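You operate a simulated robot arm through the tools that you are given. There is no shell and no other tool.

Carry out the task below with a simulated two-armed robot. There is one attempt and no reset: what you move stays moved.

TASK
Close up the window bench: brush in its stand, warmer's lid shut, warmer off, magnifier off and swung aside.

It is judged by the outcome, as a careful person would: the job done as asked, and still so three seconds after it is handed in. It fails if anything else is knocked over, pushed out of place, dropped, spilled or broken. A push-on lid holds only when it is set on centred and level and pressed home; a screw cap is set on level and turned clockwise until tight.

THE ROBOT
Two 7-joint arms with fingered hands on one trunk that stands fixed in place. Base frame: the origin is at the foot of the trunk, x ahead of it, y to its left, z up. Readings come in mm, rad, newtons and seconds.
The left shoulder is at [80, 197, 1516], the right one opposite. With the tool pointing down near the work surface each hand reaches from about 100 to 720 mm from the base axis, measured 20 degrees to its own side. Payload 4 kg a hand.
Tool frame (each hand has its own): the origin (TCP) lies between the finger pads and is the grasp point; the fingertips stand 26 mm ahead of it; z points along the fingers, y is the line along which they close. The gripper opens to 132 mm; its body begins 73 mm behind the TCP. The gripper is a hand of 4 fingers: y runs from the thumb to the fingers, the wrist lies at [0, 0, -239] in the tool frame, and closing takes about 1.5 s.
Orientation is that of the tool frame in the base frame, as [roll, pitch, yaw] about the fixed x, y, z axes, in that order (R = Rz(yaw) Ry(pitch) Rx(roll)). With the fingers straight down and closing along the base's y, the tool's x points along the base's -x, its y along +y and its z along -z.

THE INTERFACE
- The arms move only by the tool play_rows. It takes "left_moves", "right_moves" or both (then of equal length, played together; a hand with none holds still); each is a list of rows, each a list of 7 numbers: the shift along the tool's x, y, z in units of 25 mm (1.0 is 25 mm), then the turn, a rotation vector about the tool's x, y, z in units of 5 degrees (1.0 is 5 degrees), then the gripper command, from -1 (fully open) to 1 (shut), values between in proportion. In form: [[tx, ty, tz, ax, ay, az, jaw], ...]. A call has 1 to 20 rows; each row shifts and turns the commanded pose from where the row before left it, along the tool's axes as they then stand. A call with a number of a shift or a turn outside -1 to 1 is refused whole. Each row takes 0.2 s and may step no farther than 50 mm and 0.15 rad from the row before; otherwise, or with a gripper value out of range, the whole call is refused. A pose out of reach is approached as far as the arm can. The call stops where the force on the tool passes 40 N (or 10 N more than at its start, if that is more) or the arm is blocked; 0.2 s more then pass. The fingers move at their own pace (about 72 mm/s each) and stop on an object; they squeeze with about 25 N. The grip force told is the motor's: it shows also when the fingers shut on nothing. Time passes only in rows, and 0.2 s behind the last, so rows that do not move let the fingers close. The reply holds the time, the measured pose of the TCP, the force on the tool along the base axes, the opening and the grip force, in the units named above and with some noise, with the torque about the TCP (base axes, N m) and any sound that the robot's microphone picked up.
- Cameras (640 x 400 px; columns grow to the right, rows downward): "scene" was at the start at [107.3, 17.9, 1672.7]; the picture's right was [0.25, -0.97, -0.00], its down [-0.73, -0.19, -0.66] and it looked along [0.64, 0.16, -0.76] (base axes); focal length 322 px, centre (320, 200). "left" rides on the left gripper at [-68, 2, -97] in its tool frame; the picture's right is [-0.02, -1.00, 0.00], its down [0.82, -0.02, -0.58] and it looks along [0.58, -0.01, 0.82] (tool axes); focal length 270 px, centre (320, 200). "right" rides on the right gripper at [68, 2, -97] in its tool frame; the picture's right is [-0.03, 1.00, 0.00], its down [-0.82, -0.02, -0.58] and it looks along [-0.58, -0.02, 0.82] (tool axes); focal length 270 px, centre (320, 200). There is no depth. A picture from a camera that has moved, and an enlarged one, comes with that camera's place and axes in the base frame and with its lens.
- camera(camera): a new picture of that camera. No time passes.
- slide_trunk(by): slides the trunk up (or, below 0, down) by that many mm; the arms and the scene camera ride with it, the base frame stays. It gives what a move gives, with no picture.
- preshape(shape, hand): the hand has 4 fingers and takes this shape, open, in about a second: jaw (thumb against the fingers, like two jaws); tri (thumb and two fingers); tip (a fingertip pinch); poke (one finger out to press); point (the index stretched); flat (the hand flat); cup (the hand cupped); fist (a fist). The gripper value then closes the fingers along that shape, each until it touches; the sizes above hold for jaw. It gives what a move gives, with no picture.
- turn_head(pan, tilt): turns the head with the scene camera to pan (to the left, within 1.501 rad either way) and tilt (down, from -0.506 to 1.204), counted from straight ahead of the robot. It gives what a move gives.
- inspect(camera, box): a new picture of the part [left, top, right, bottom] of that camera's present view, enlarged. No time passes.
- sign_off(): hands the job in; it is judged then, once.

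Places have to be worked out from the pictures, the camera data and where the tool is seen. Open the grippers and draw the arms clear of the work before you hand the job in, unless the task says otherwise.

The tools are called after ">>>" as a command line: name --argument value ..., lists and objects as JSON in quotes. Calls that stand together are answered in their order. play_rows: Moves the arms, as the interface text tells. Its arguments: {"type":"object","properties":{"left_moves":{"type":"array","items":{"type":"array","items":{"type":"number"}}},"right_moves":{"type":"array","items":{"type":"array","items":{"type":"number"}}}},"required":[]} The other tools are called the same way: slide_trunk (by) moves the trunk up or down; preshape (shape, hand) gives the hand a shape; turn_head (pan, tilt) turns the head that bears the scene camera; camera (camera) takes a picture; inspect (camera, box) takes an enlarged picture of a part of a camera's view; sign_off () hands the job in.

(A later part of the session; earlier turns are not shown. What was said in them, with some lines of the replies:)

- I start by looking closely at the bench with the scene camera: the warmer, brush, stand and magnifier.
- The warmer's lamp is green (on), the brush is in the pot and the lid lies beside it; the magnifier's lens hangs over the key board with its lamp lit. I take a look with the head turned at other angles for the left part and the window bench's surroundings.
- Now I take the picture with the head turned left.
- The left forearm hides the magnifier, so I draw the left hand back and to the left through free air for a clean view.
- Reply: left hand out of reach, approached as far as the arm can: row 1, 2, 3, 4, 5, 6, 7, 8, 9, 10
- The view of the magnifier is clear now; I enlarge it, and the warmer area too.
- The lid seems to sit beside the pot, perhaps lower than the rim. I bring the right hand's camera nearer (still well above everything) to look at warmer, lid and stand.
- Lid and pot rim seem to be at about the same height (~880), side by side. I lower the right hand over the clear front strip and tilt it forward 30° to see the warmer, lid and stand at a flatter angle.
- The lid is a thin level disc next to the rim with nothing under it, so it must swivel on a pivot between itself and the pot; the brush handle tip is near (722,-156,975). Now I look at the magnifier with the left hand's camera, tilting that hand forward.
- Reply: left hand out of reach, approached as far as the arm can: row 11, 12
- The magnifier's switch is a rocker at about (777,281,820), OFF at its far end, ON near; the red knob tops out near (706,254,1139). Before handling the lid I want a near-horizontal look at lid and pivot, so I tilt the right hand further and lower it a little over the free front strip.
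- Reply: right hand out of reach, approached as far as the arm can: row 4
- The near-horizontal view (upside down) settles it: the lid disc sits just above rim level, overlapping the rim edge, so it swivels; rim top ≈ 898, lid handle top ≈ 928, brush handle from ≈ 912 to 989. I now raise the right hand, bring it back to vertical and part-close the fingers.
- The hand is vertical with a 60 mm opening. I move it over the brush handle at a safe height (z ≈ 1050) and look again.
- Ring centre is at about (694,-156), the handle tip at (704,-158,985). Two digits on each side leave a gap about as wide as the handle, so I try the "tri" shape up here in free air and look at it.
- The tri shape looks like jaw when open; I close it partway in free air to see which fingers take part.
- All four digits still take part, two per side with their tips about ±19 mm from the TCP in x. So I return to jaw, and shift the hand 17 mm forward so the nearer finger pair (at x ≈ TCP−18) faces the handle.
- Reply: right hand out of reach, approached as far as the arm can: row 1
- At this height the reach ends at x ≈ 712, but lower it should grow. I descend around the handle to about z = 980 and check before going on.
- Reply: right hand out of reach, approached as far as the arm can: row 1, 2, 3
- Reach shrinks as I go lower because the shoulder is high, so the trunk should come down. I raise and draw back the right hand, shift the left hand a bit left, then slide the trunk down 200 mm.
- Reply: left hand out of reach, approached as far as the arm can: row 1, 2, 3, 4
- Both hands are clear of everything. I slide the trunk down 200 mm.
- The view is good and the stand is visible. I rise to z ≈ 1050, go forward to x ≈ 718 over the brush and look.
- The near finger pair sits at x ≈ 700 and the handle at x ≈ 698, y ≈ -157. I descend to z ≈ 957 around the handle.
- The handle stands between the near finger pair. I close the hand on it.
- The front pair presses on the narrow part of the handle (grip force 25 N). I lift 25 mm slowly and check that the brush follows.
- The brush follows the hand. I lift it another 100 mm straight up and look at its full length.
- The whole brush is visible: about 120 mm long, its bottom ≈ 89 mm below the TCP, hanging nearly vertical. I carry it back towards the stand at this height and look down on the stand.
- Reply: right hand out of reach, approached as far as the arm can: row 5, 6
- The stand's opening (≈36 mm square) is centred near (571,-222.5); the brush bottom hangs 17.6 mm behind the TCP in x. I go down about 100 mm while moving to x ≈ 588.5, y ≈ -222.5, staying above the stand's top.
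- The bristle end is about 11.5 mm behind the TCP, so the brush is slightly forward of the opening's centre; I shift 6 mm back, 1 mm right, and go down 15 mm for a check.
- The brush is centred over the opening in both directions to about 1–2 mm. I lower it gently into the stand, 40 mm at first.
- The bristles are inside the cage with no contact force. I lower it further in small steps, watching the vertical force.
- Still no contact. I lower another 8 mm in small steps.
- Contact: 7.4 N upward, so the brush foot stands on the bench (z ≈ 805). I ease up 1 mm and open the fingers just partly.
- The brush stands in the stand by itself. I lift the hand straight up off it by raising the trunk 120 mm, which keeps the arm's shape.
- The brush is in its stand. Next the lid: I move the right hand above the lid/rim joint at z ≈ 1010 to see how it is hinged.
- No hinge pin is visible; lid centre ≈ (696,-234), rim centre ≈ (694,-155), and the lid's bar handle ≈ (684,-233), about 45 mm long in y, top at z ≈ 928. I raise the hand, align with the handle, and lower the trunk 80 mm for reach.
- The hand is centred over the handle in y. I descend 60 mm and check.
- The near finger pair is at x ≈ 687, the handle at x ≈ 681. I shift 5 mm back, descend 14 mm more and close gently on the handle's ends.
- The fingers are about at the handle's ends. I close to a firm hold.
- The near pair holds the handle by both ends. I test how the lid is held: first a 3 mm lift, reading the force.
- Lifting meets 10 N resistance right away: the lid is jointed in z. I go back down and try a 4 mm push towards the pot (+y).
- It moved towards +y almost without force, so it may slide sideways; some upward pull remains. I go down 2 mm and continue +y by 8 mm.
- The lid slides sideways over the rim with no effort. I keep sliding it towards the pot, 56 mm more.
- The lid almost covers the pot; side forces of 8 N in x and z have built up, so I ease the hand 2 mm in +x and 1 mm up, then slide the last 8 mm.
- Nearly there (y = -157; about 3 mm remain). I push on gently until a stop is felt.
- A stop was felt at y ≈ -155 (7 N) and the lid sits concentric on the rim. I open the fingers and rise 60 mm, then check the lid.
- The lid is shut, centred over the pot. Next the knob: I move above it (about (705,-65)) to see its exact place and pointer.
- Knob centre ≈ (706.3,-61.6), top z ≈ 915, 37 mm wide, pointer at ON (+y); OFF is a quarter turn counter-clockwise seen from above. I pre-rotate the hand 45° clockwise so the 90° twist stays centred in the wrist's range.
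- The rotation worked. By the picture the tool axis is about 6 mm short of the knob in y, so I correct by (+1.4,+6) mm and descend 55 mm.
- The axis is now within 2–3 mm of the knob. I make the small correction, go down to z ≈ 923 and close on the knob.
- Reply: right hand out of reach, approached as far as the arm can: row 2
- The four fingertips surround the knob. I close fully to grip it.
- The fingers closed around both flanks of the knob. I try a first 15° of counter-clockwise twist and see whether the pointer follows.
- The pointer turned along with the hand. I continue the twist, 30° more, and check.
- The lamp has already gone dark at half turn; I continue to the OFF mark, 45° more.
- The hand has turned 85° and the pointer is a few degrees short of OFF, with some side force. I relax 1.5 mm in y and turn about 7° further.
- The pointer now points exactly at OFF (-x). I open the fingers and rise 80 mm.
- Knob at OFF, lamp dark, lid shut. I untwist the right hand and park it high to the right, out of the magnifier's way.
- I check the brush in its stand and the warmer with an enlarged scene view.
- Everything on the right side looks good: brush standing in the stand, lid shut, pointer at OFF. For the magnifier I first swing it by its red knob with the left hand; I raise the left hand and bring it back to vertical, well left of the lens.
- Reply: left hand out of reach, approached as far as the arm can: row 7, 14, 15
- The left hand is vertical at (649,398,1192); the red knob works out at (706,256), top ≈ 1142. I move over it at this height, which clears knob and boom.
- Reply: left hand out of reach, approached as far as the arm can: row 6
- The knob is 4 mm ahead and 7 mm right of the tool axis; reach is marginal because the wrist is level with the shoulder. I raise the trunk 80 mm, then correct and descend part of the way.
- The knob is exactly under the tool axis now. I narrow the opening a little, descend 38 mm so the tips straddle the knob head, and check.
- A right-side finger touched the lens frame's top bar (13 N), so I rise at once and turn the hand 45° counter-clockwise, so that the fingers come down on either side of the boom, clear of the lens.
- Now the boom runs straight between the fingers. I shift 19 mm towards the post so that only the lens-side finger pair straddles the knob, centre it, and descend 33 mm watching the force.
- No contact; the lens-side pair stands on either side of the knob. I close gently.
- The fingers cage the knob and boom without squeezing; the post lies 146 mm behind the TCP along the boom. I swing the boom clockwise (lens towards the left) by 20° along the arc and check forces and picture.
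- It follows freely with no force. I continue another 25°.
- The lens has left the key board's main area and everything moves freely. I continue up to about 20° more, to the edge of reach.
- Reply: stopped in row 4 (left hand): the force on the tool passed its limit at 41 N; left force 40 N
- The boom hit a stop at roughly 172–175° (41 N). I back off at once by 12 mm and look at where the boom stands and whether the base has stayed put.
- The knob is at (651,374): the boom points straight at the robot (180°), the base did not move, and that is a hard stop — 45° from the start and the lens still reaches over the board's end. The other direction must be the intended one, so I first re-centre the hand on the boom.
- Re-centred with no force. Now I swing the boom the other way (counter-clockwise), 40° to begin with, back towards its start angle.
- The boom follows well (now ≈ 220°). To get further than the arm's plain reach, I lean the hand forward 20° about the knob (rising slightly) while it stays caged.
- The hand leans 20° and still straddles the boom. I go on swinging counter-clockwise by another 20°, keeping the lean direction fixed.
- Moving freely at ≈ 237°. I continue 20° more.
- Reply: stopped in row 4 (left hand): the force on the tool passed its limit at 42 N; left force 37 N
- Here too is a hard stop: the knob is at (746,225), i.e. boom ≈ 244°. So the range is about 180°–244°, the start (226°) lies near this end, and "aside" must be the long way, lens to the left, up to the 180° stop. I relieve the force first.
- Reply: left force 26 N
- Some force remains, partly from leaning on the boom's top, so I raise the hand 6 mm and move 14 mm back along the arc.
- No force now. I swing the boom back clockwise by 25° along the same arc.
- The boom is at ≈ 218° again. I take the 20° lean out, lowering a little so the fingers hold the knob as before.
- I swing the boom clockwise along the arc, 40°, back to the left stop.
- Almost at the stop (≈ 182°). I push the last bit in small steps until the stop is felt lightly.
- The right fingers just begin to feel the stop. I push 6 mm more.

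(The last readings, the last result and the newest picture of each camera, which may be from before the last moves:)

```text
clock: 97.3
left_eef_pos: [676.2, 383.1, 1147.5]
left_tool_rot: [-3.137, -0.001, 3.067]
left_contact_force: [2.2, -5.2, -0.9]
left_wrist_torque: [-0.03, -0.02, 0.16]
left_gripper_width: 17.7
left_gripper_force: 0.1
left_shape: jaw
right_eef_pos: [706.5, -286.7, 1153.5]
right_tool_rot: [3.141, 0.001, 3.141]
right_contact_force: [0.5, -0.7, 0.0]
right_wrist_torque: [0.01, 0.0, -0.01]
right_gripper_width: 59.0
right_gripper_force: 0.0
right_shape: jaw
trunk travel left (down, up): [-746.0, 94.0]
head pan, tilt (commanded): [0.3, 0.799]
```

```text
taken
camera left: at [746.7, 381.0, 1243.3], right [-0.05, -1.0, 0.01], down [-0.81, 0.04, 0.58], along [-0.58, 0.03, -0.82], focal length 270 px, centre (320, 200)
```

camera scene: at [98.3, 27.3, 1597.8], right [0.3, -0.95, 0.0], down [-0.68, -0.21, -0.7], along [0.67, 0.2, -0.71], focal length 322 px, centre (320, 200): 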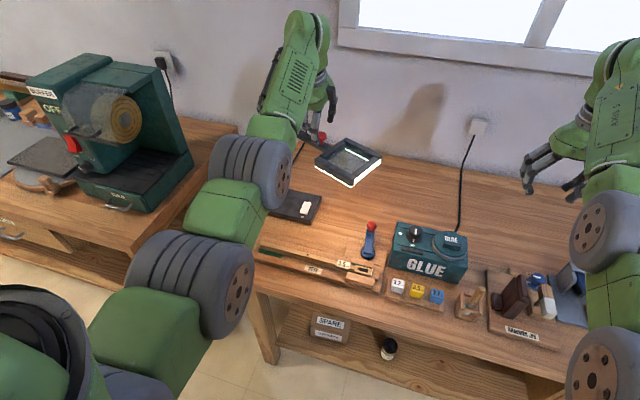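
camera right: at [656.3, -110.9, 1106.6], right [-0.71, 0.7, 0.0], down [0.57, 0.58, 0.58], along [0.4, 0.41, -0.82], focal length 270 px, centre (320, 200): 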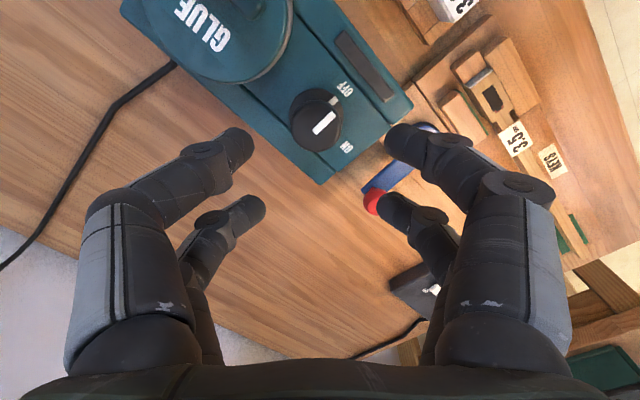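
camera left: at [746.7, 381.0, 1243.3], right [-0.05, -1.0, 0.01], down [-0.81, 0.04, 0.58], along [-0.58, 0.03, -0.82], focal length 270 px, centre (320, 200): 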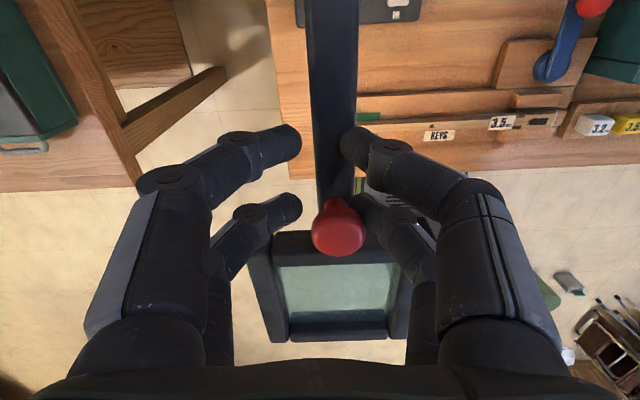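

The boom rests at the left stop with 5 N; the lens now hangs left of the key board's end (board ends at y ≈ 320, lens centre at y ≈ 374). I ease off, open the fingers and rise.

>>> play_rows --left_moves '[[0, -0.15, 0, 0, 0, 0, 0.6], [0, -0.15, 0, 0, 0, 0, 0.4], [0, 0, 0, 0, 0, 0, 0.2], [0, 0, 0, 0, 0, 0, 0.0], [0, 0, -0.6, 0, 0, 0, 0.0], [0, 0, -1, 0, 0, 0, 0.0], [0, 0, -1, 0, 0, 0, 0.0]]'

>>> camera --camera "left"

>>> camera --camera "scene"

```text
clock: 98.9
left_eef_pos: [675.7, 376.5, 1211.8]
left_tool_rot: [-3.136, -0.001, 3.067]
left_contact_force: [1.3, -0.2, 0.1]
left_wrist_torque: [0.0, 0.02, 0.01]
left_gripper_width: 65.3
left_gripper_force: 0.0
left_shape: jaw
right_eef_pos: [704.8, -283.4, 1154.4]
right_tool_rot: [3.141, -0.001, -3.141]
right_contact_force: [-0.3, 0.3, 0.1]
right_wrist_torque: [0.04, -0.04, -0.04]
right_gripper_width: 59.1
right_gripper_force: 0.1
right_shape: jaw
trunk travel left (down, up): [-746.0, 94.0]
head pan, tilt (commanded): [0.3, 0.799]
```

```text
taken
camera left: at [745.4, 375.9, 1308.0], right [-0.05, -1.0, 0.01], down [-0.81, 0.04, 0.58], along [-0.58, 0.02, -0.82], focal length 270 px, centre (320, 200)
```

left: 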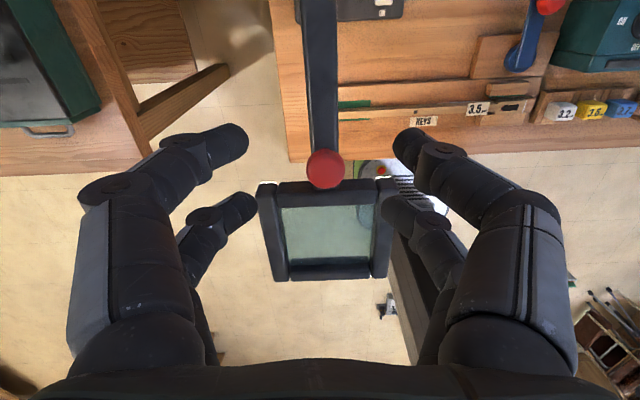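

```text
taken
camera scene: at [108.5, 22.3, 1597.1], right [0.3, -0.96, 0.0], down [-0.68, -0.21, -0.7], along [0.67, 0.21, -0.72], focal length 322 px, centre (320, 200)
```

scene: 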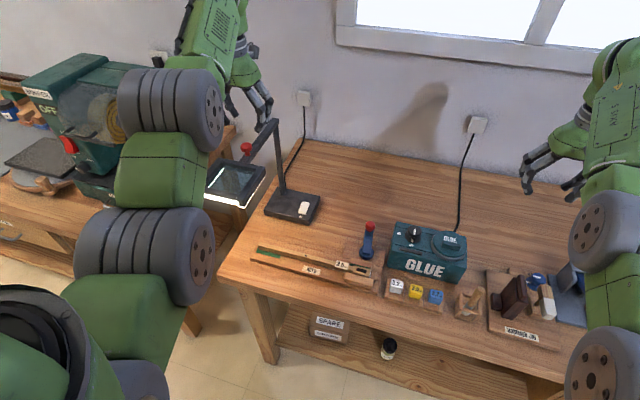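

The magnifier stays at the left stop. Next its switch: I move the left hand to free space on the right of the boom, give it the poke shape and look at the finger.

>>> play_rows --left_moves '[[0, -1, 0, 0, 0, 0, 0.0], [0, -1, 0, 0, 0, 0, 0.0], [0, -1, 0, 0, 0, 0, 0.0], [0, -1, 0, 0, 0, 0, 0.0], [0, -1, 0, 0, 0, -0.9, 0.0], [0, -1, 0, 0, 0, 0, 0.0], [0, -0.5, 0, 0, 0, 0, 0.0]]'

>>> preshape --hand "left" --shape "poke"

>>> camera --camera "left"

>>> camera --camera "scene"

```text
clock: 100.5
left_eef_pos: [667.2, 214.9, 1211.3]
left_tool_rot: [-3.137, 0.0, -3.138]
left_contact_force: [0.1, -0.6, -0.1]
left_wrist_torque: [0.01, -0.02, -0.04]
left_gripper_width: 65.4
left_gripper_force: 0.0
left_shape: jaw
right_eef_pos: [706.5, -283.7, 1154.1]
right_tool_rot: [3.14, 0.001, -3.141]
right_contact_force: [0.7, 0.8, -0.4]
right_wrist_torque: [0.0, 0.0, -0.01]
right_gripper_width: 59.3
right_gripper_force: 0.1
right_shape: jaw
trunk travel left (down, up): [-746.0, 94.0]
head pan, tilt (commanded): [0.3, 0.799]
```

```text
clock: 101.4
left_eef_pos: [666.5, 217.1, 1210.8]
left_tool_rot: [-3.136, 0.001, -3.139]
left_contact_force: [0.1, 0.1, -0.3]
left_wrist_torque: [0.03, 0.04, -0.01]
left_gripper_width: 0.1
left_gripper_force: 0.1
left_shape: poke
right_eef_pos: [706.4, -282.9, 1154.0]
right_tool_rot: [-3.141, 0.002, 3.141]
right_contact_force: [0.8, 0.2, 0.1]
right_wrist_torque: [-0.02, 0.03, -0.03]
right_gripper_width: 59.1
right_gripper_force: 0.3
right_shape: jaw
trunk travel left (down, up): [-746.0, 94.0]
head pan, tilt (commanded): [0.3, 0.799]
```

```text
taken
camera left: at [736.5, 220.7, 1307.5], right [0.03, -1.0, 0.01], down [-0.82, -0.02, 0.58], along [-0.58, -0.02, -0.82], focal length 270 px, centre (320, 200)
```

left: 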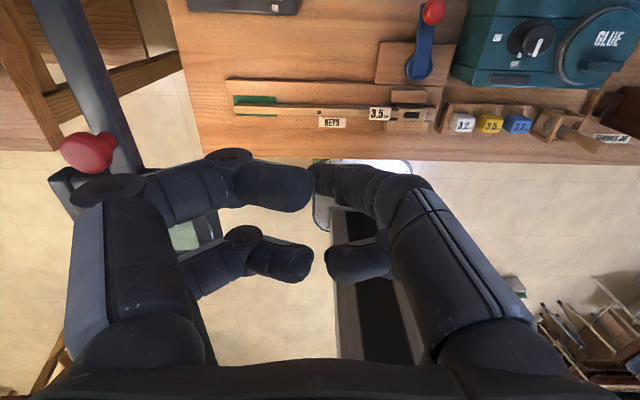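

```text
taken
camera scene: at [109.0, 22.7, 1597.2], right [0.3, -0.96, 0.0], down [-0.69, -0.21, -0.7], along [0.67, 0.21, -0.72], focal length 322 px, centre (320, 200)
```

scene: 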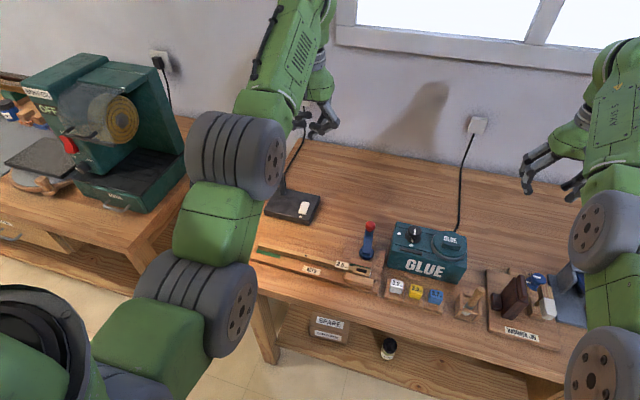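

The poke finger's tip lies on the tool axis about 26 mm ahead of the TCP. I lean the hand 30° towards forward-left and move it a bit forward, so the arm stays clear of the lens.

>>> play_rows --left_moves '[[-0.4, 0.1, 0, -0.574, -0.819, 0, -1], [-0.4, 0.1, 0, -0.574, -0.819, 0, -1], [-0.4, 0.1, 0, -0.574, -0.819, 0, -1], [-0.4, 0.1, 0, -0.574, -0.819, 0, -1], [-0.3, 0.1, 0, -0.574, -0.819, 0, -1], [-0.3, 0.1, 0, -0.574, -0.819, 0, -1]]'

>>> camera --camera "left"

>>> camera --camera "scene"

```text
clock: 102.8
left_eef_pos: [720.2, 232.0, 1222.8]
left_tool_rot: [2.826, 0.421, 3.08]
left_contact_force: [-0.1, 0.3, -0.3]
left_wrist_torque: [0.0, -0.02, 0.04]
left_gripper_width: 0.3
left_gripper_force: 0.0
left_shape: poke
right_eef_pos: [706.4, -284.8, 1153.9]
right_tool_rot: [3.141, 0.001, 3.14]
right_contact_force: [0.8, 0.1, -0.7]
right_wrist_torque: [0.0, -0.02, 0.03]
right_gripper_width: 58.7
right_gripper_force: 0.1
right_shape: jaw
trunk travel left (down, up): [-746.0, 94.0]
head pan, tilt (commanded): [0.3, 0.799]
```

```text
taken
camera left: at [743.8, 201.5, 1334.6], right [0.09, -0.96, -0.27], down [-0.98, -0.14, 0.16], along [-0.19, 0.25, -0.95], focal length 270 px, centre (320, 200)
```

left: 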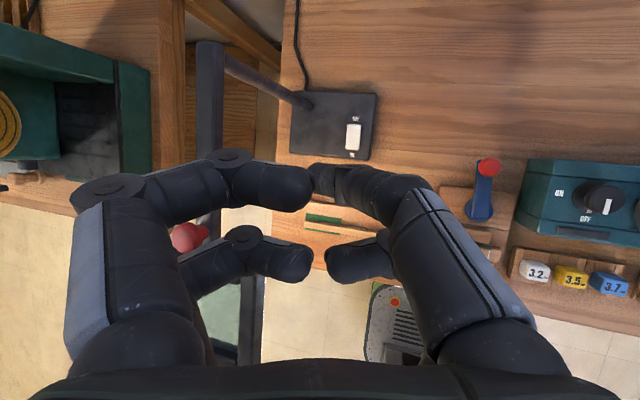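

```text
taken
camera scene: at [108.7, 22.4, 1597.2], right [0.3, -0.96, 0.0], down [-0.69, -0.21, -0.7], along [0.67, 0.21, -0.72], focal length 322 px, centre (320, 200)
```

scene: 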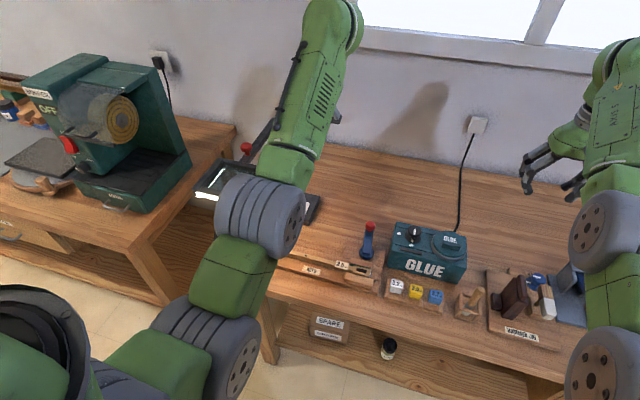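

The switch is visible at the top of the left view. I enlarge it to locate its OFF end.

>>> inspect --camera "left" --box '[280, 80, 400, 180]'

```text
4.00 times, centred on (340, 130) of left
camera zoom: at [743.8, 201.5, 1334.6], right [0.09, -0.96, -0.27], down [-0.98, -0.14, 0.16], along [-0.19, 0.25, -0.95], focal length 1081 px, centre (240, 480)
```

zoom: 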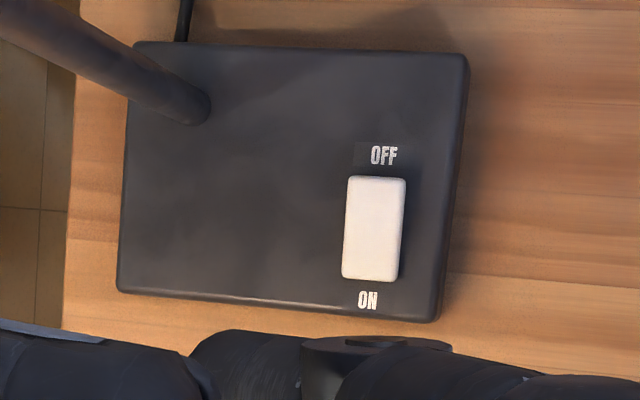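

The rocker spans x ≈ 743–788 at y ≈ 284; I aim for its OFF half at (780,284). I lower the trunk 80 mm and then come closer along the finger's direction.

>>> slide_trunk --by -80

>>> camera --camera "scene"

```text
clock: 104.0
left_eef_pos: [719.7, 230.1, 1141.5]
left_tool_rot: [2.828, 0.424, 3.079]
left_contact_force: [-0.5, -0.8, -0.2]
left_wrist_torque: [0.01, 0.01, -0.01]
left_gripper_width: 0.0
left_gripper_force: 0.1
left_shape: poke
right_eef_pos: [706.3, -283.8, 1074.1]
right_tool_rot: [3.141, 0.0, -3.141]
right_contact_force: [-0.2, -0.1, 1.5]
right_wrist_torque: [0.0, 0.01, -0.01]
right_gripper_width: 59.1
right_gripper_force: 0.0
right_shape: jaw
trunk travel left (down, up): [-666.0, 174.0]
head pan, tilt (commanded): [0.3, 0.799]
```

```text
taken
camera scene: at [108.8, 22.6, 1517.2], right [0.3, -0.96, 0.0], down [-0.69, -0.21, -0.7], along [0.67, 0.21, -0.72], focal length 322 px, centre (320, 200)
```

scene: 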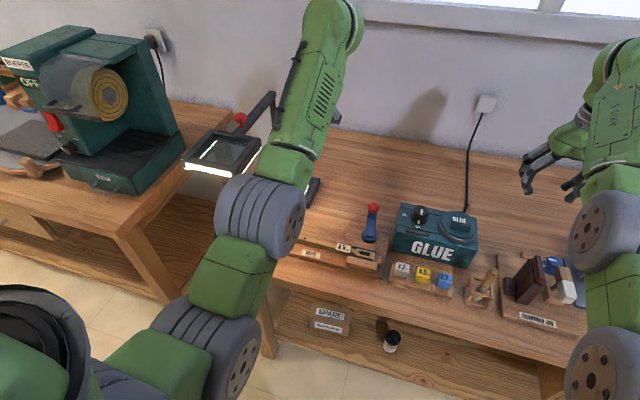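

The arm is clear of the lens. I descend about 150 mm to a point on the approach line, 150 mm short of the switch.

>>> play_rows --left_moves '[[0.412, -0.22, 0.727, 0, 0, 0, -1], [0.412, -0.22, 0.727, 0, 0, 0, -1], [0.412, -0.22, 0.727, 0, 0, 0, -1], [0.412, -0.22, 0.727, 0, 0, 0, -1], [0.412, -0.22, 0.727, 0, 0, 0, -1], [0.412, -0.22, 0.727, 0, 0, 0, -1], [0.412, -0.22, 0.727, 0, 0, 0, -1]]'

>>> camera --camera "left"

>>> camera --camera "scene"

```text
clock: 105.6
left_eef_pos: [706.8, 235.2, 991.2]
left_tool_rot: [2.828, 0.423, 3.078]
left_contact_force: [0.8, -0.5, -0.4]
left_wrist_torque: [-0.02, -0.01, 0.03]
left_gripper_width: 0.0
left_gripper_force: 0.1
left_shape: poke
right_eef_pos: [706.3, -284.1, 1074.4]
right_tool_rot: [3.14, 0.0, -3.14]
right_contact_force: [0.2, 0.0, 0.7]
right_wrist_torque: [-0.01, -0.04, 0.0]
right_gripper_width: 58.9
right_gripper_force: 0.1
right_shape: jaw
trunk travel left (down, up): [-666.0, 174.0]
head pan, tilt (commanded): [0.3, 0.799]
```

```text
taken
camera left: at [732.4, 207.1, 1102.5], right [0.09, -0.96, -0.27], down [-0.98, -0.14, 0.16], along [-0.19, 0.25, -0.95], focal length 270 px, centre (320, 200)
```

left: 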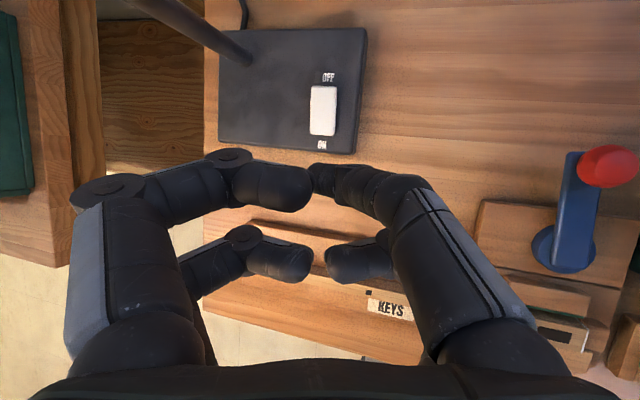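

```text
taken
camera scene: at [109.2, 22.8, 1517.2], right [0.3, -0.96, 0.0], down [-0.69, -0.21, -0.7], along [0.67, 0.21, -0.72], focal length 322 px, centre (320, 200)
```

scene: 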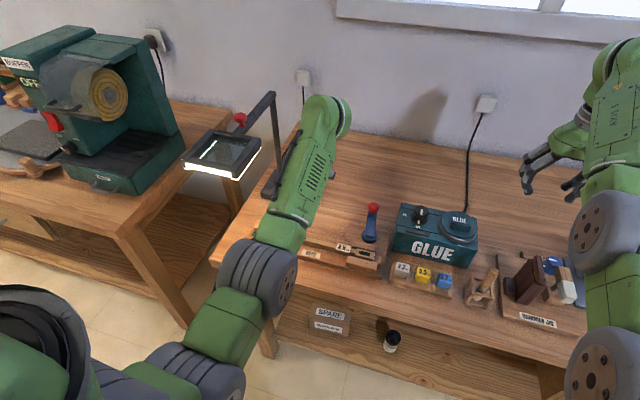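

The finger axis meets the rocker's OFF half (within 4 mm). I shift 4 mm right and advance 125 mm along the finger direction.

>>> play_rows --left_moves '[[0, -0.15, 1, 0, 0, 0, -1], [0, 0, 1, 0, 0, 0, -1], [0, 0, 1, 0, 0, 0, -1], [0, 0, 1, 0, 0, 0, -1], [0, 0, 0.9, 0, 0, 0, -1]]'

>>> camera --camera "left"

>>> camera --camera "scene"

```text
clock: 106.8
left_eef_pos: [761.9, 264.8, 881.5]
left_tool_rot: [2.829, 0.422, 3.079]
left_contact_force: [0.7, 0.0, -0.1]
left_wrist_torque: [0.01, 0.0, -0.01]
left_gripper_width: 0.0
left_gripper_force: 0.0
left_shape: poke
right_eef_pos: [707.3, -284.1, 1072.5]
right_tool_rot: [-3.14, -0.002, -3.142]
right_contact_force: [0.0, 0.1, 0.4]
right_wrist_torque: [-0.03, 0.0, -0.01]
right_gripper_width: 58.9
right_gripper_force: 0.1
right_shape: jaw
trunk travel left (down, up): [-666.0, 174.0]
head pan, tilt (commanded): [0.3, 0.799]
```

```text
taken
camera left: at [784.8, 236.5, 994.1], right [0.09, -0.96, -0.27], down [-0.98, -0.14, 0.16], along [-0.19, 0.25, -0.95], focal length 270 px, centre (320, 200)
```

left: 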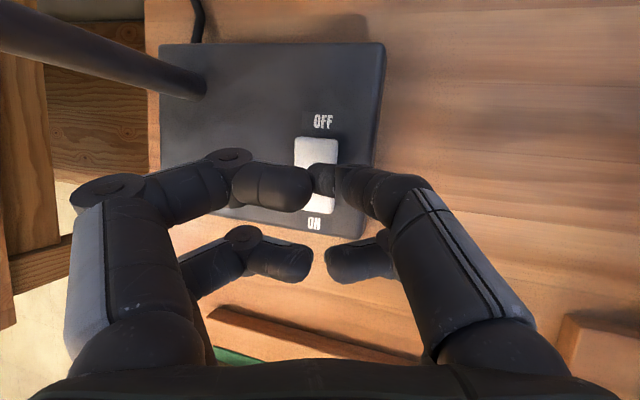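

```text
taken
camera scene: at [110.0, 23.0, 1517.1], right [0.3, -0.96, 0.0], down [-0.69, -0.21, -0.7], along [0.67, 0.21, -0.72], focal length 322 px, centre (320, 200)
```

scene: 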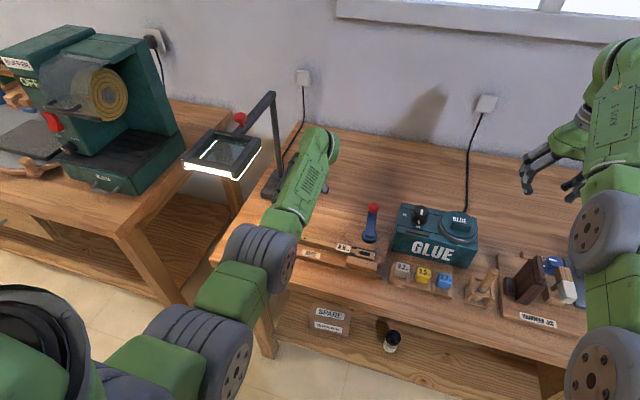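

The tip is about 20 mm from the rocker, heading for its OFF half. I advance in small steps and watch the force.

>>> play_rows --left_moves '[[0, 0, 0.4, 0, 0, 0, -1], [0, 0, 0.2, 0, 0, 0, -1]]'

>>> inspect --camera "left" --box '[240, 90, 400, 230]'

```text
clock: 107.4
left_eef_pos: [766.1, 269.8, 869.4]
left_tool_rot: [2.827, 0.419, 3.079]
left_contact_force: [-0.6, 0.8, -0.4]
left_wrist_torque: [-0.02, 0.02, 0.01]
left_gripper_width: 0.0
left_gripper_force: 0.0
left_shape: poke
right_eef_pos: [706.4, -284.9, 1074.4]
right_tool_rot: [3.14, -0.002, -3.141]
right_contact_force: [-0.2, 0.4, -0.4]
right_wrist_torque: [-0.02, -0.02, 0.04]
right_gripper_width: 58.8
right_gripper_force: 0.1
right_shape: jaw
trunk travel left (down, up): [-666.0, 174.0]
head pan, tilt (commanded): [0.3, 0.799]
```

```text
2.86 times, centred on (320, 160) of left
camera zoom: at [790.2, 240.6, 981.4], right [0.09, -0.96, -0.27], down [-0.98, -0.14, 0.16], along [-0.19, 0.25, -0.95], focal length 772 px, centre (320, 314)
```

zoom: 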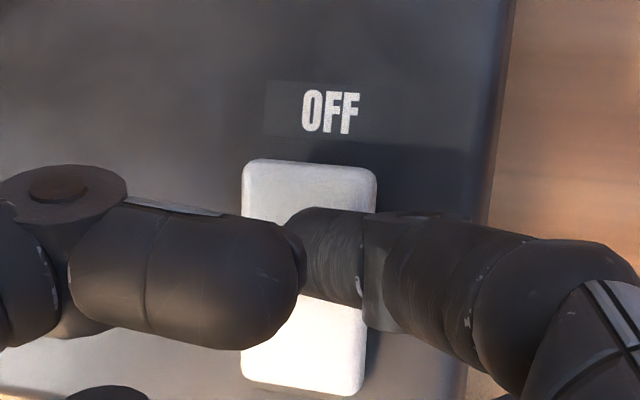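

The tip is over the OFF half. I press on in 4 mm steps.

>>> play_rows --left_moves '[[0, 0, 0.16, 0, 0, 0, -1], [0, 0, 0.16, 0, 0, 0, -1]]'

>>> inspect --camera "left" --box '[240, 90, 400, 230]'

>>> inspect --camera "scene" --box '[170, 80, 350, 230]'

```text
clock: 108.0
left_eef_pos: [769.8, 271.4, 863.4]
left_tool_rot: [2.827, 0.423, 3.08]
left_contact_force: [-0.1, -0.6, 2.4]
left_wrist_torque: [0.03, -0.03, -0.02]
left_gripper_width: 0.0
left_gripper_force: 0.1
left_shape: poke
right_eef_pos: [706.9, -284.5, 1075.1]
right_tool_rot: [-3.141, 0.0, -3.139]
right_contact_force: [-0.3, -0.5, -0.2]
right_wrist_torque: [0.0, -0.02, 0.02]
right_gripper_width: 59.1
right_gripper_force: 0.0
right_shape: jaw
trunk travel left (down, up): [-666.0, 174.0]
head pan, tilt (commanded): [0.3, 0.799]
heard: click
```

```text
2.86 times, centred on (320, 160) of left
camera zoom: at [793.4, 242.3, 976.0], right [0.09, -0.96, -0.27], down [-0.98, -0.14, 0.16], along [-0.19, 0.25, -0.95], focal length 772 px, centre (320, 314)
```

zoom: 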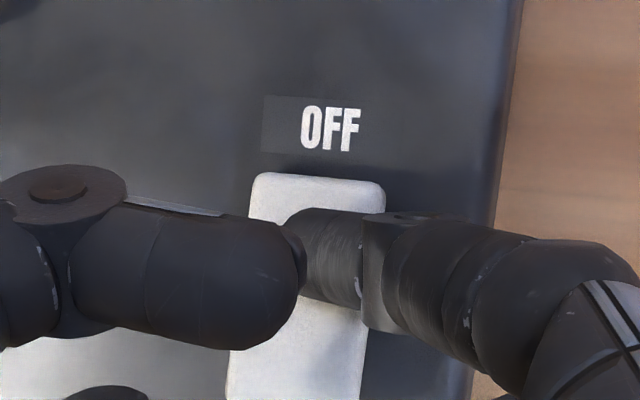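

```text
2.67 times, centred on (260, 155) of scene
camera zoom: at [109.0, 22.5, 1517.2], right [0.3, -0.96, 0.0], down [-0.69, -0.21, -0.7], along [0.67, 0.21, -0.72], focal length 858 px, centre (480, 320)
```

zoom: 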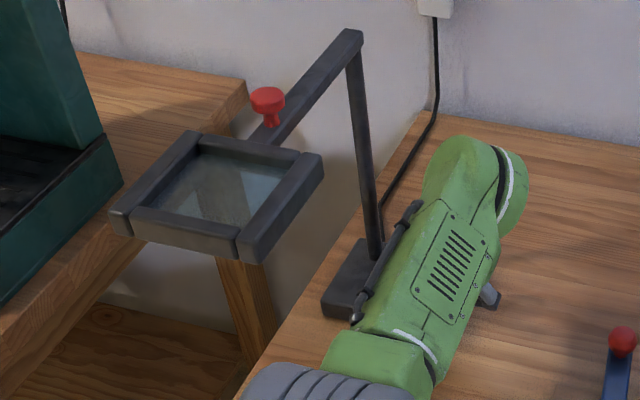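

A click was heard and the magnifier's light strip is dark. I draw the finger back along its own line by 150 mm and then up.

>>> play_rows --left_moves '[[0, 0, -0.6, 0, 0, 0, -1], [0, 0, -1, 0, 0, 0, -1], [0, 0, -1, 0, 0, 0, -1], [0, 0, -1, 0, 0, 0, -1], [0, 0, -1, 0, 0, 0, -1], [0, 0, -1, 0, 0, 0, -1], [-0.412, 0.1, -0.727, 0, 0, 0, -1], [-0.412, 0.1, -0.727, 0, 0, 0, -1], [-0.412, 0.1, -0.727, 0, 0, 0, -1], [-0.412, 0.1, -0.727, 0, 0, 0, -1]]'

>>> camera --camera "left"

>>> camera --camera "scene"

```text
clock: 110.2
left_eef_pos: [718.4, 218.9, 1068.8]
left_tool_rot: [2.829, 0.42, 3.078]
left_contact_force: [0.6, 0.0, -1.0]
left_wrist_torque: [-0.02, 0.0, -0.03]
left_gripper_width: 0.0
left_gripper_force: 0.0
left_shape: poke
right_eef_pos: [706.6, -284.2, 1073.8]
right_tool_rot: [-3.141, 0.0, -3.14]
right_contact_force: [-0.1, -0.7, 0.3]
right_wrist_torque: [-0.02, -0.01, -0.01]
right_gripper_width: 59.0
right_gripper_force: 0.0
right_shape: jaw
trunk travel left (down, up): [-666.0, 174.0]
head pan, tilt (commanded): [0.3, 0.799]
```

```text
taken
camera left: at [742.6, 189.3, 1181.0], right [0.09, -0.96, -0.27], down [-0.98, -0.14, 0.16], along [-0.19, 0.25, -0.95], focal length 270 px, centre (320, 200)
```

left: 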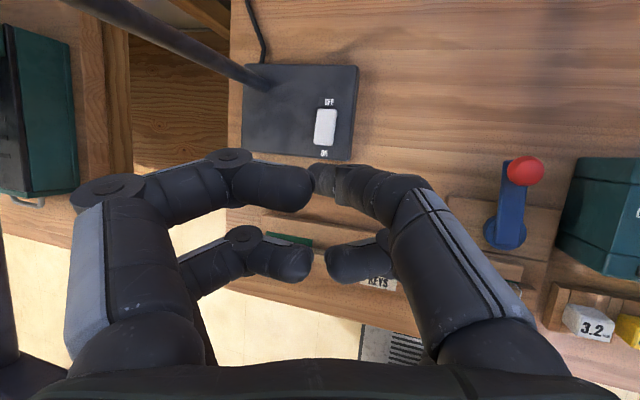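

```text
taken
camera scene: at [108.8, 22.3, 1517.1], right [0.3, -0.96, 0.0], down [-0.69, -0.21, -0.7], along [0.67, 0.21, -0.72], focal length 322 px, centre (320, 200)
```

scene: 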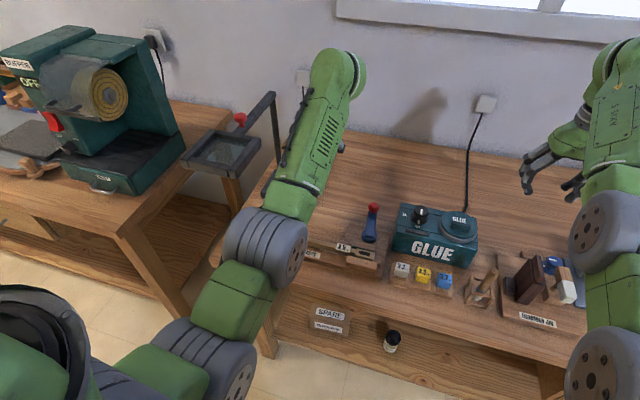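

The light is off and the lens is aside. I raise the trunk by 160 mm to take both arms up clear of the bench.

>>> slide_trunk --by 160

>>> preshape --hand "left" --shape "jaw"

>>> play_rows --left_moves '[[0.4, 0, 0, 0.574, 0.819, 0, -1], [0.4, 0, 0, 0.574, 0.819, 0, -1], [0.4, 0, 0, 0.574, 0.819, 0, -1], [0.4, 0, 0, 0.574, 0.819, 0, -1], [0.4, 0, 0, 0.574, 0.819, 0, -1], [0.4, 0, 0, 0.574, 0.819, 0, -1]]' --right_moves '[[0.6, 0, 0, 0, 0, 0, -1], [0.6, 0, 0, 0, 0, 0, -1], [0.6, 0, 0, 0, 0, 0, -1], [0.6, 0, 0, 0, 0, 0, -1], [0.6, 0, 0, 0, 0, 0, -1], [0.6, 0, 0, 0, 0, 0, -1]]'

>>> camera --camera "scene"

>>> camera --camera "right"

>>> camera --camera "left"

```text
clock: 112.0
left_eef_pos: [719.2, 217.8, 1228.1]
left_tool_rot: [2.827, 0.42, 3.078]
left_contact_force: [0.7, -0.3, -0.6]
left_wrist_torque: [-0.01, 0.01, 0.04]
left_gripper_width: 0.1
left_gripper_force: 0.1
left_shape: poke
right_eef_pos: [706.5, -284.1, 1233.4]
right_tool_rot: [-3.14, 0.0, 3.14]
right_contact_force: [1.0, 0.0, 0.6]
right_wrist_torque: [0.01, 0.02, 0.03]
right_gripper_width: 58.8
right_gripper_force: 0.0
right_shape: jaw
trunk travel left (down, up): [-826.0, 14.0]
head pan, tilt (commanded): [0.3, 0.799]
```

```text
clock: 112.9
left_eef_pos: [718.4, 218.6, 1227.3]
left_tool_rot: [2.828, 0.42, 3.08]
left_contact_force: [-0.2, -0.5, -0.4]
left_wrist_torque: [0.0, -0.01, 0.03]
left_gripper_width: 131.9
left_gripper_force: 0.0
left_shape: jaw
right_eef_pos: [706.2, -284.3, 1234.4]
right_tool_rot: [3.141, 0.002, 3.14]
right_contact_force: [0.0, -0.5, -0.6]
right_wrist_torque: [-0.03, -0.01, 0.0]
right_gripper_width: 58.8
right_gripper_force: 0.0
right_shape: jaw
trunk travel left (down, up): [-826.0, 14.0]
head pan, tilt (commanded): [0.3, 0.799]
```

```text
clock: 114.3
left_eef_pos: [658.7, 219.5, 1215.2]
left_tool_rot: [-3.136, 0.002, -3.137]
left_contact_force: [-0.2, 0.1, 0.2]
left_wrist_torque: [0.0, -0.03, -0.03]
left_gripper_width: 131.8
left_gripper_force: 0.2
left_shape: jaw
right_eef_pos: [614.9, -284.2, 1235.0]
right_tool_rot: [-3.141, 0.0, 3.142]
right_contact_force: [0.0, -0.2, -0.3]
right_wrist_torque: [0.0, -0.02, 0.01]
right_gripper_width: 131.6
right_gripper_force: 0.1
right_shape: jaw
trunk travel left (down, up): [-826.0, 14.0]
head pan, tilt (commanded): [0.3, 0.799]
```

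```text
taken
camera scene: at [107.9, 23.1, 1677.2], right [0.3, -0.96, 0.0], down [-0.68, -0.21, -0.7], along [0.67, 0.21, -0.72], focal length 322 px, centre (320, 200)
```

scene: 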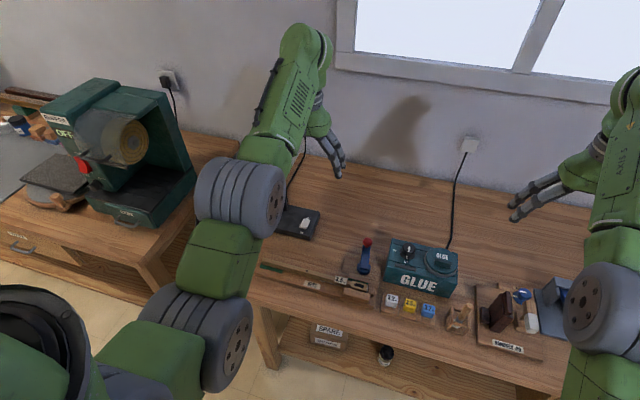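

```text
taken
camera right: at [545.7, -284.0, 1332.3], right [0.02, 1.0, 0.0], down [0.82, -0.02, 0.58], along [0.58, -0.01, -0.82], focal length 270 px, centre (320, 200)
```

right: 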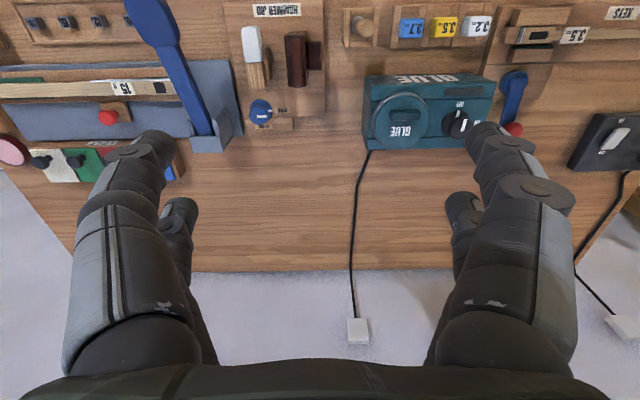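

```text
taken
camera left: at [729.4, 223.6, 1310.7], right [0.03, -1.0, 0.01], down [-0.82, -0.02, 0.58], along [-0.58, -0.02, -0.82], focal length 270 px, centre (320, 200)
```

left: 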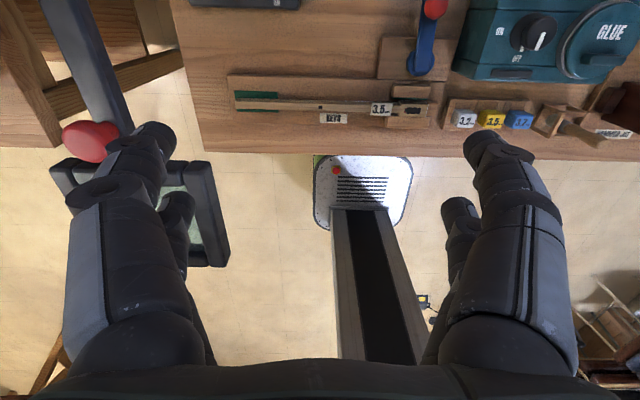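

Both arms are up and the grippers open. I verify the end state with enlarged views of the stand, warmer, and magnifier.

>>> inspect --camera "right" --box '[320, 0, 640, 200]'

>>> inspect --camera "scene" --box '[340, 220, 540, 360]'

>>> inspect --camera "left" --box '[0, 0, 320, 200]'

```text
2.00 times, centred on (480, 100) of right
camera zoom: at [545.7, -284.0, 1332.3], right [0.02, 1.0, 0.0], down [0.82, -0.02, 0.58], along [0.58, -0.01, -0.82], focal length 541 px, centre (0, 400)
```

zoom: 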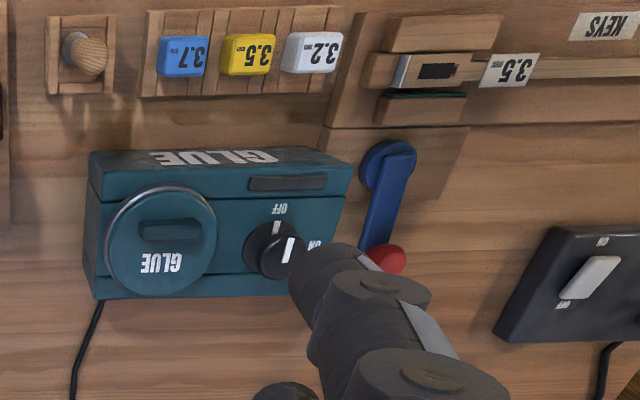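

```text
2.86 times, centred on (440, 290) of scene
camera zoom: at [107.9, 23.1, 1677.2], right [0.3, -0.96, 0.0], down [-0.68, -0.21, -0.7], along [0.67, 0.21, -0.72], focal length 919 px, centre (-23, -57)
```

zoom: 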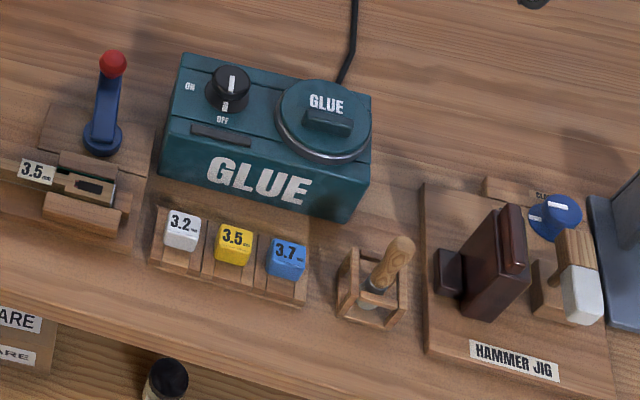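

```text
2.00 times, centred on (160, 100) of left
camera zoom: at [729.4, 223.6, 1310.7], right [0.03, -1.0, 0.01], down [-0.82, -0.02, 0.58], along [-0.58, -0.02, -0.82], focal length 541 px, centre (640, 400)
```

zoom: 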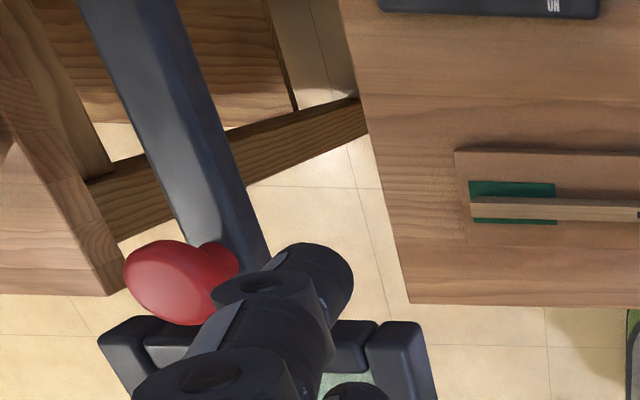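

All is as asked: brush upright in its stand, lid centred on the pot, pointer at OFF with lamp dark, magnifier dark and at the left stop. I draw both hands back a little further, away from the work.

>>> play_rows --left_moves '[[0.5, -0.3, -0.4, 0, 0, 0, -1], [0.5, -0.3, -0.4, 0, 0, 0, -1], [0.5, -0.2, -0.4, 0, 0, 0, -1], [0.5, 0, 0, 0, 0, 0, -1]]' --right_moves '[[0.2, 0, -0.1, 0, 0, 0, -1], [0.2, 0, -0.1, 0, 0, 0, -1], [0, 0, 0, 0, 0, 0, -1], [0, 0, 0, 0, 0, 0, -1]]'

>>> camera --camera "scene"

>>> camera --camera "left"

```text
clock: 115.3
left_eef_pos: [611.4, 200.8, 1243.9]
left_tool_rot: [-3.139, 0.0, -3.136]
left_contact_force: [0.0, 0.7, -0.1]
left_wrist_torque: [0.04, 0.01, -0.03]
left_gripper_width: 132.1
left_gripper_force: 0.1
left_shape: jaw
right_eef_pos: [606.7, -284.8, 1238.7]
right_tool_rot: [3.14, -0.001, -3.141]
right_contact_force: [-0.7, 0.9, 0.2]
right_wrist_torque: [0.03, -0.03, -0.02]
right_gripper_width: 131.7
right_gripper_force: 0.0
right_shape: jaw
trunk travel left (down, up): [-826.0, 14.0]
head pan, tilt (commanded): [0.3, 0.799]
```

```text
taken
camera scene: at [109.2, 22.7, 1677.1], right [0.3, -0.96, 0.0], down [-0.69, -0.21, -0.7], along [0.67, 0.21, -0.72], focal length 322 px, centre (320, 200)
```

scene: 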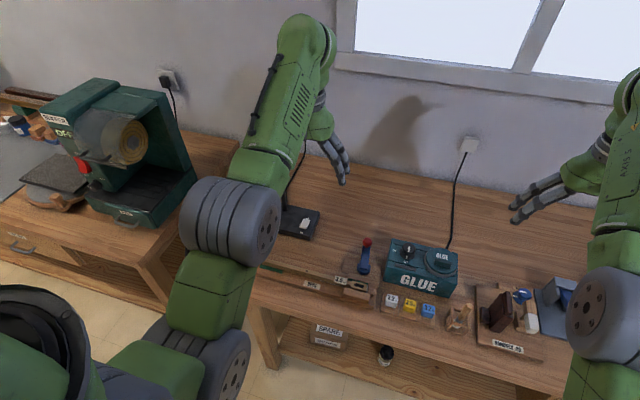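

```text
taken
camera left: at [680.2, 203.3, 1339.7], right [0.03, -1.0, 0.01], down [-0.82, -0.02, 0.58], along [-0.58, -0.02, -0.82], focal length 270 px, centre (320, 200)
```

left: 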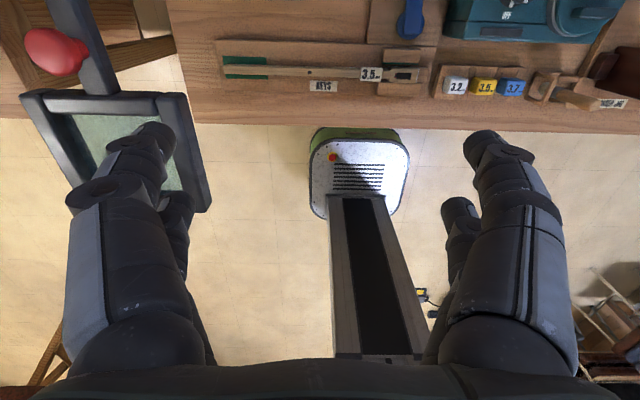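

Everything is in place and both arms are clear with open grippers: brush in its stand, lid shut, warmer off, magnifier dark and swung aside to the left. I hand the job in.

>>> sign_off

```text
The job is handed in.
```

The window bench is closed up, and I've handed the job in; I haven't had the judge's verdict.

- **Brush:** it is standing upright in its stand.
- **Warmer lid:** it slides sideways rather than lifting off. I slid it over the pot until it met its stop, and it sits centred.
- **Warmer:** the knob points at OFF and the lamp is dark.
- **Magnifier light:** I pressed the OFF end of the rocker switch, heard it click, and the light went out.
- **Magnifier arm:** it rests against its left stop, with the lens past the left end of the key board.

I took "aside" to mean left. The arm swings about 46° left from where it started but only about 18° the other way, which would put the lens nearer the warmer.

While working on the magnifier, a finger briefly touched the lens frame at about 13 N, and I ran the arm into each stop at about 40 N. Its base did not move. In the last pictures nothing else on the bench was moved or knocked over, and both arms are up clear with the grippers open.
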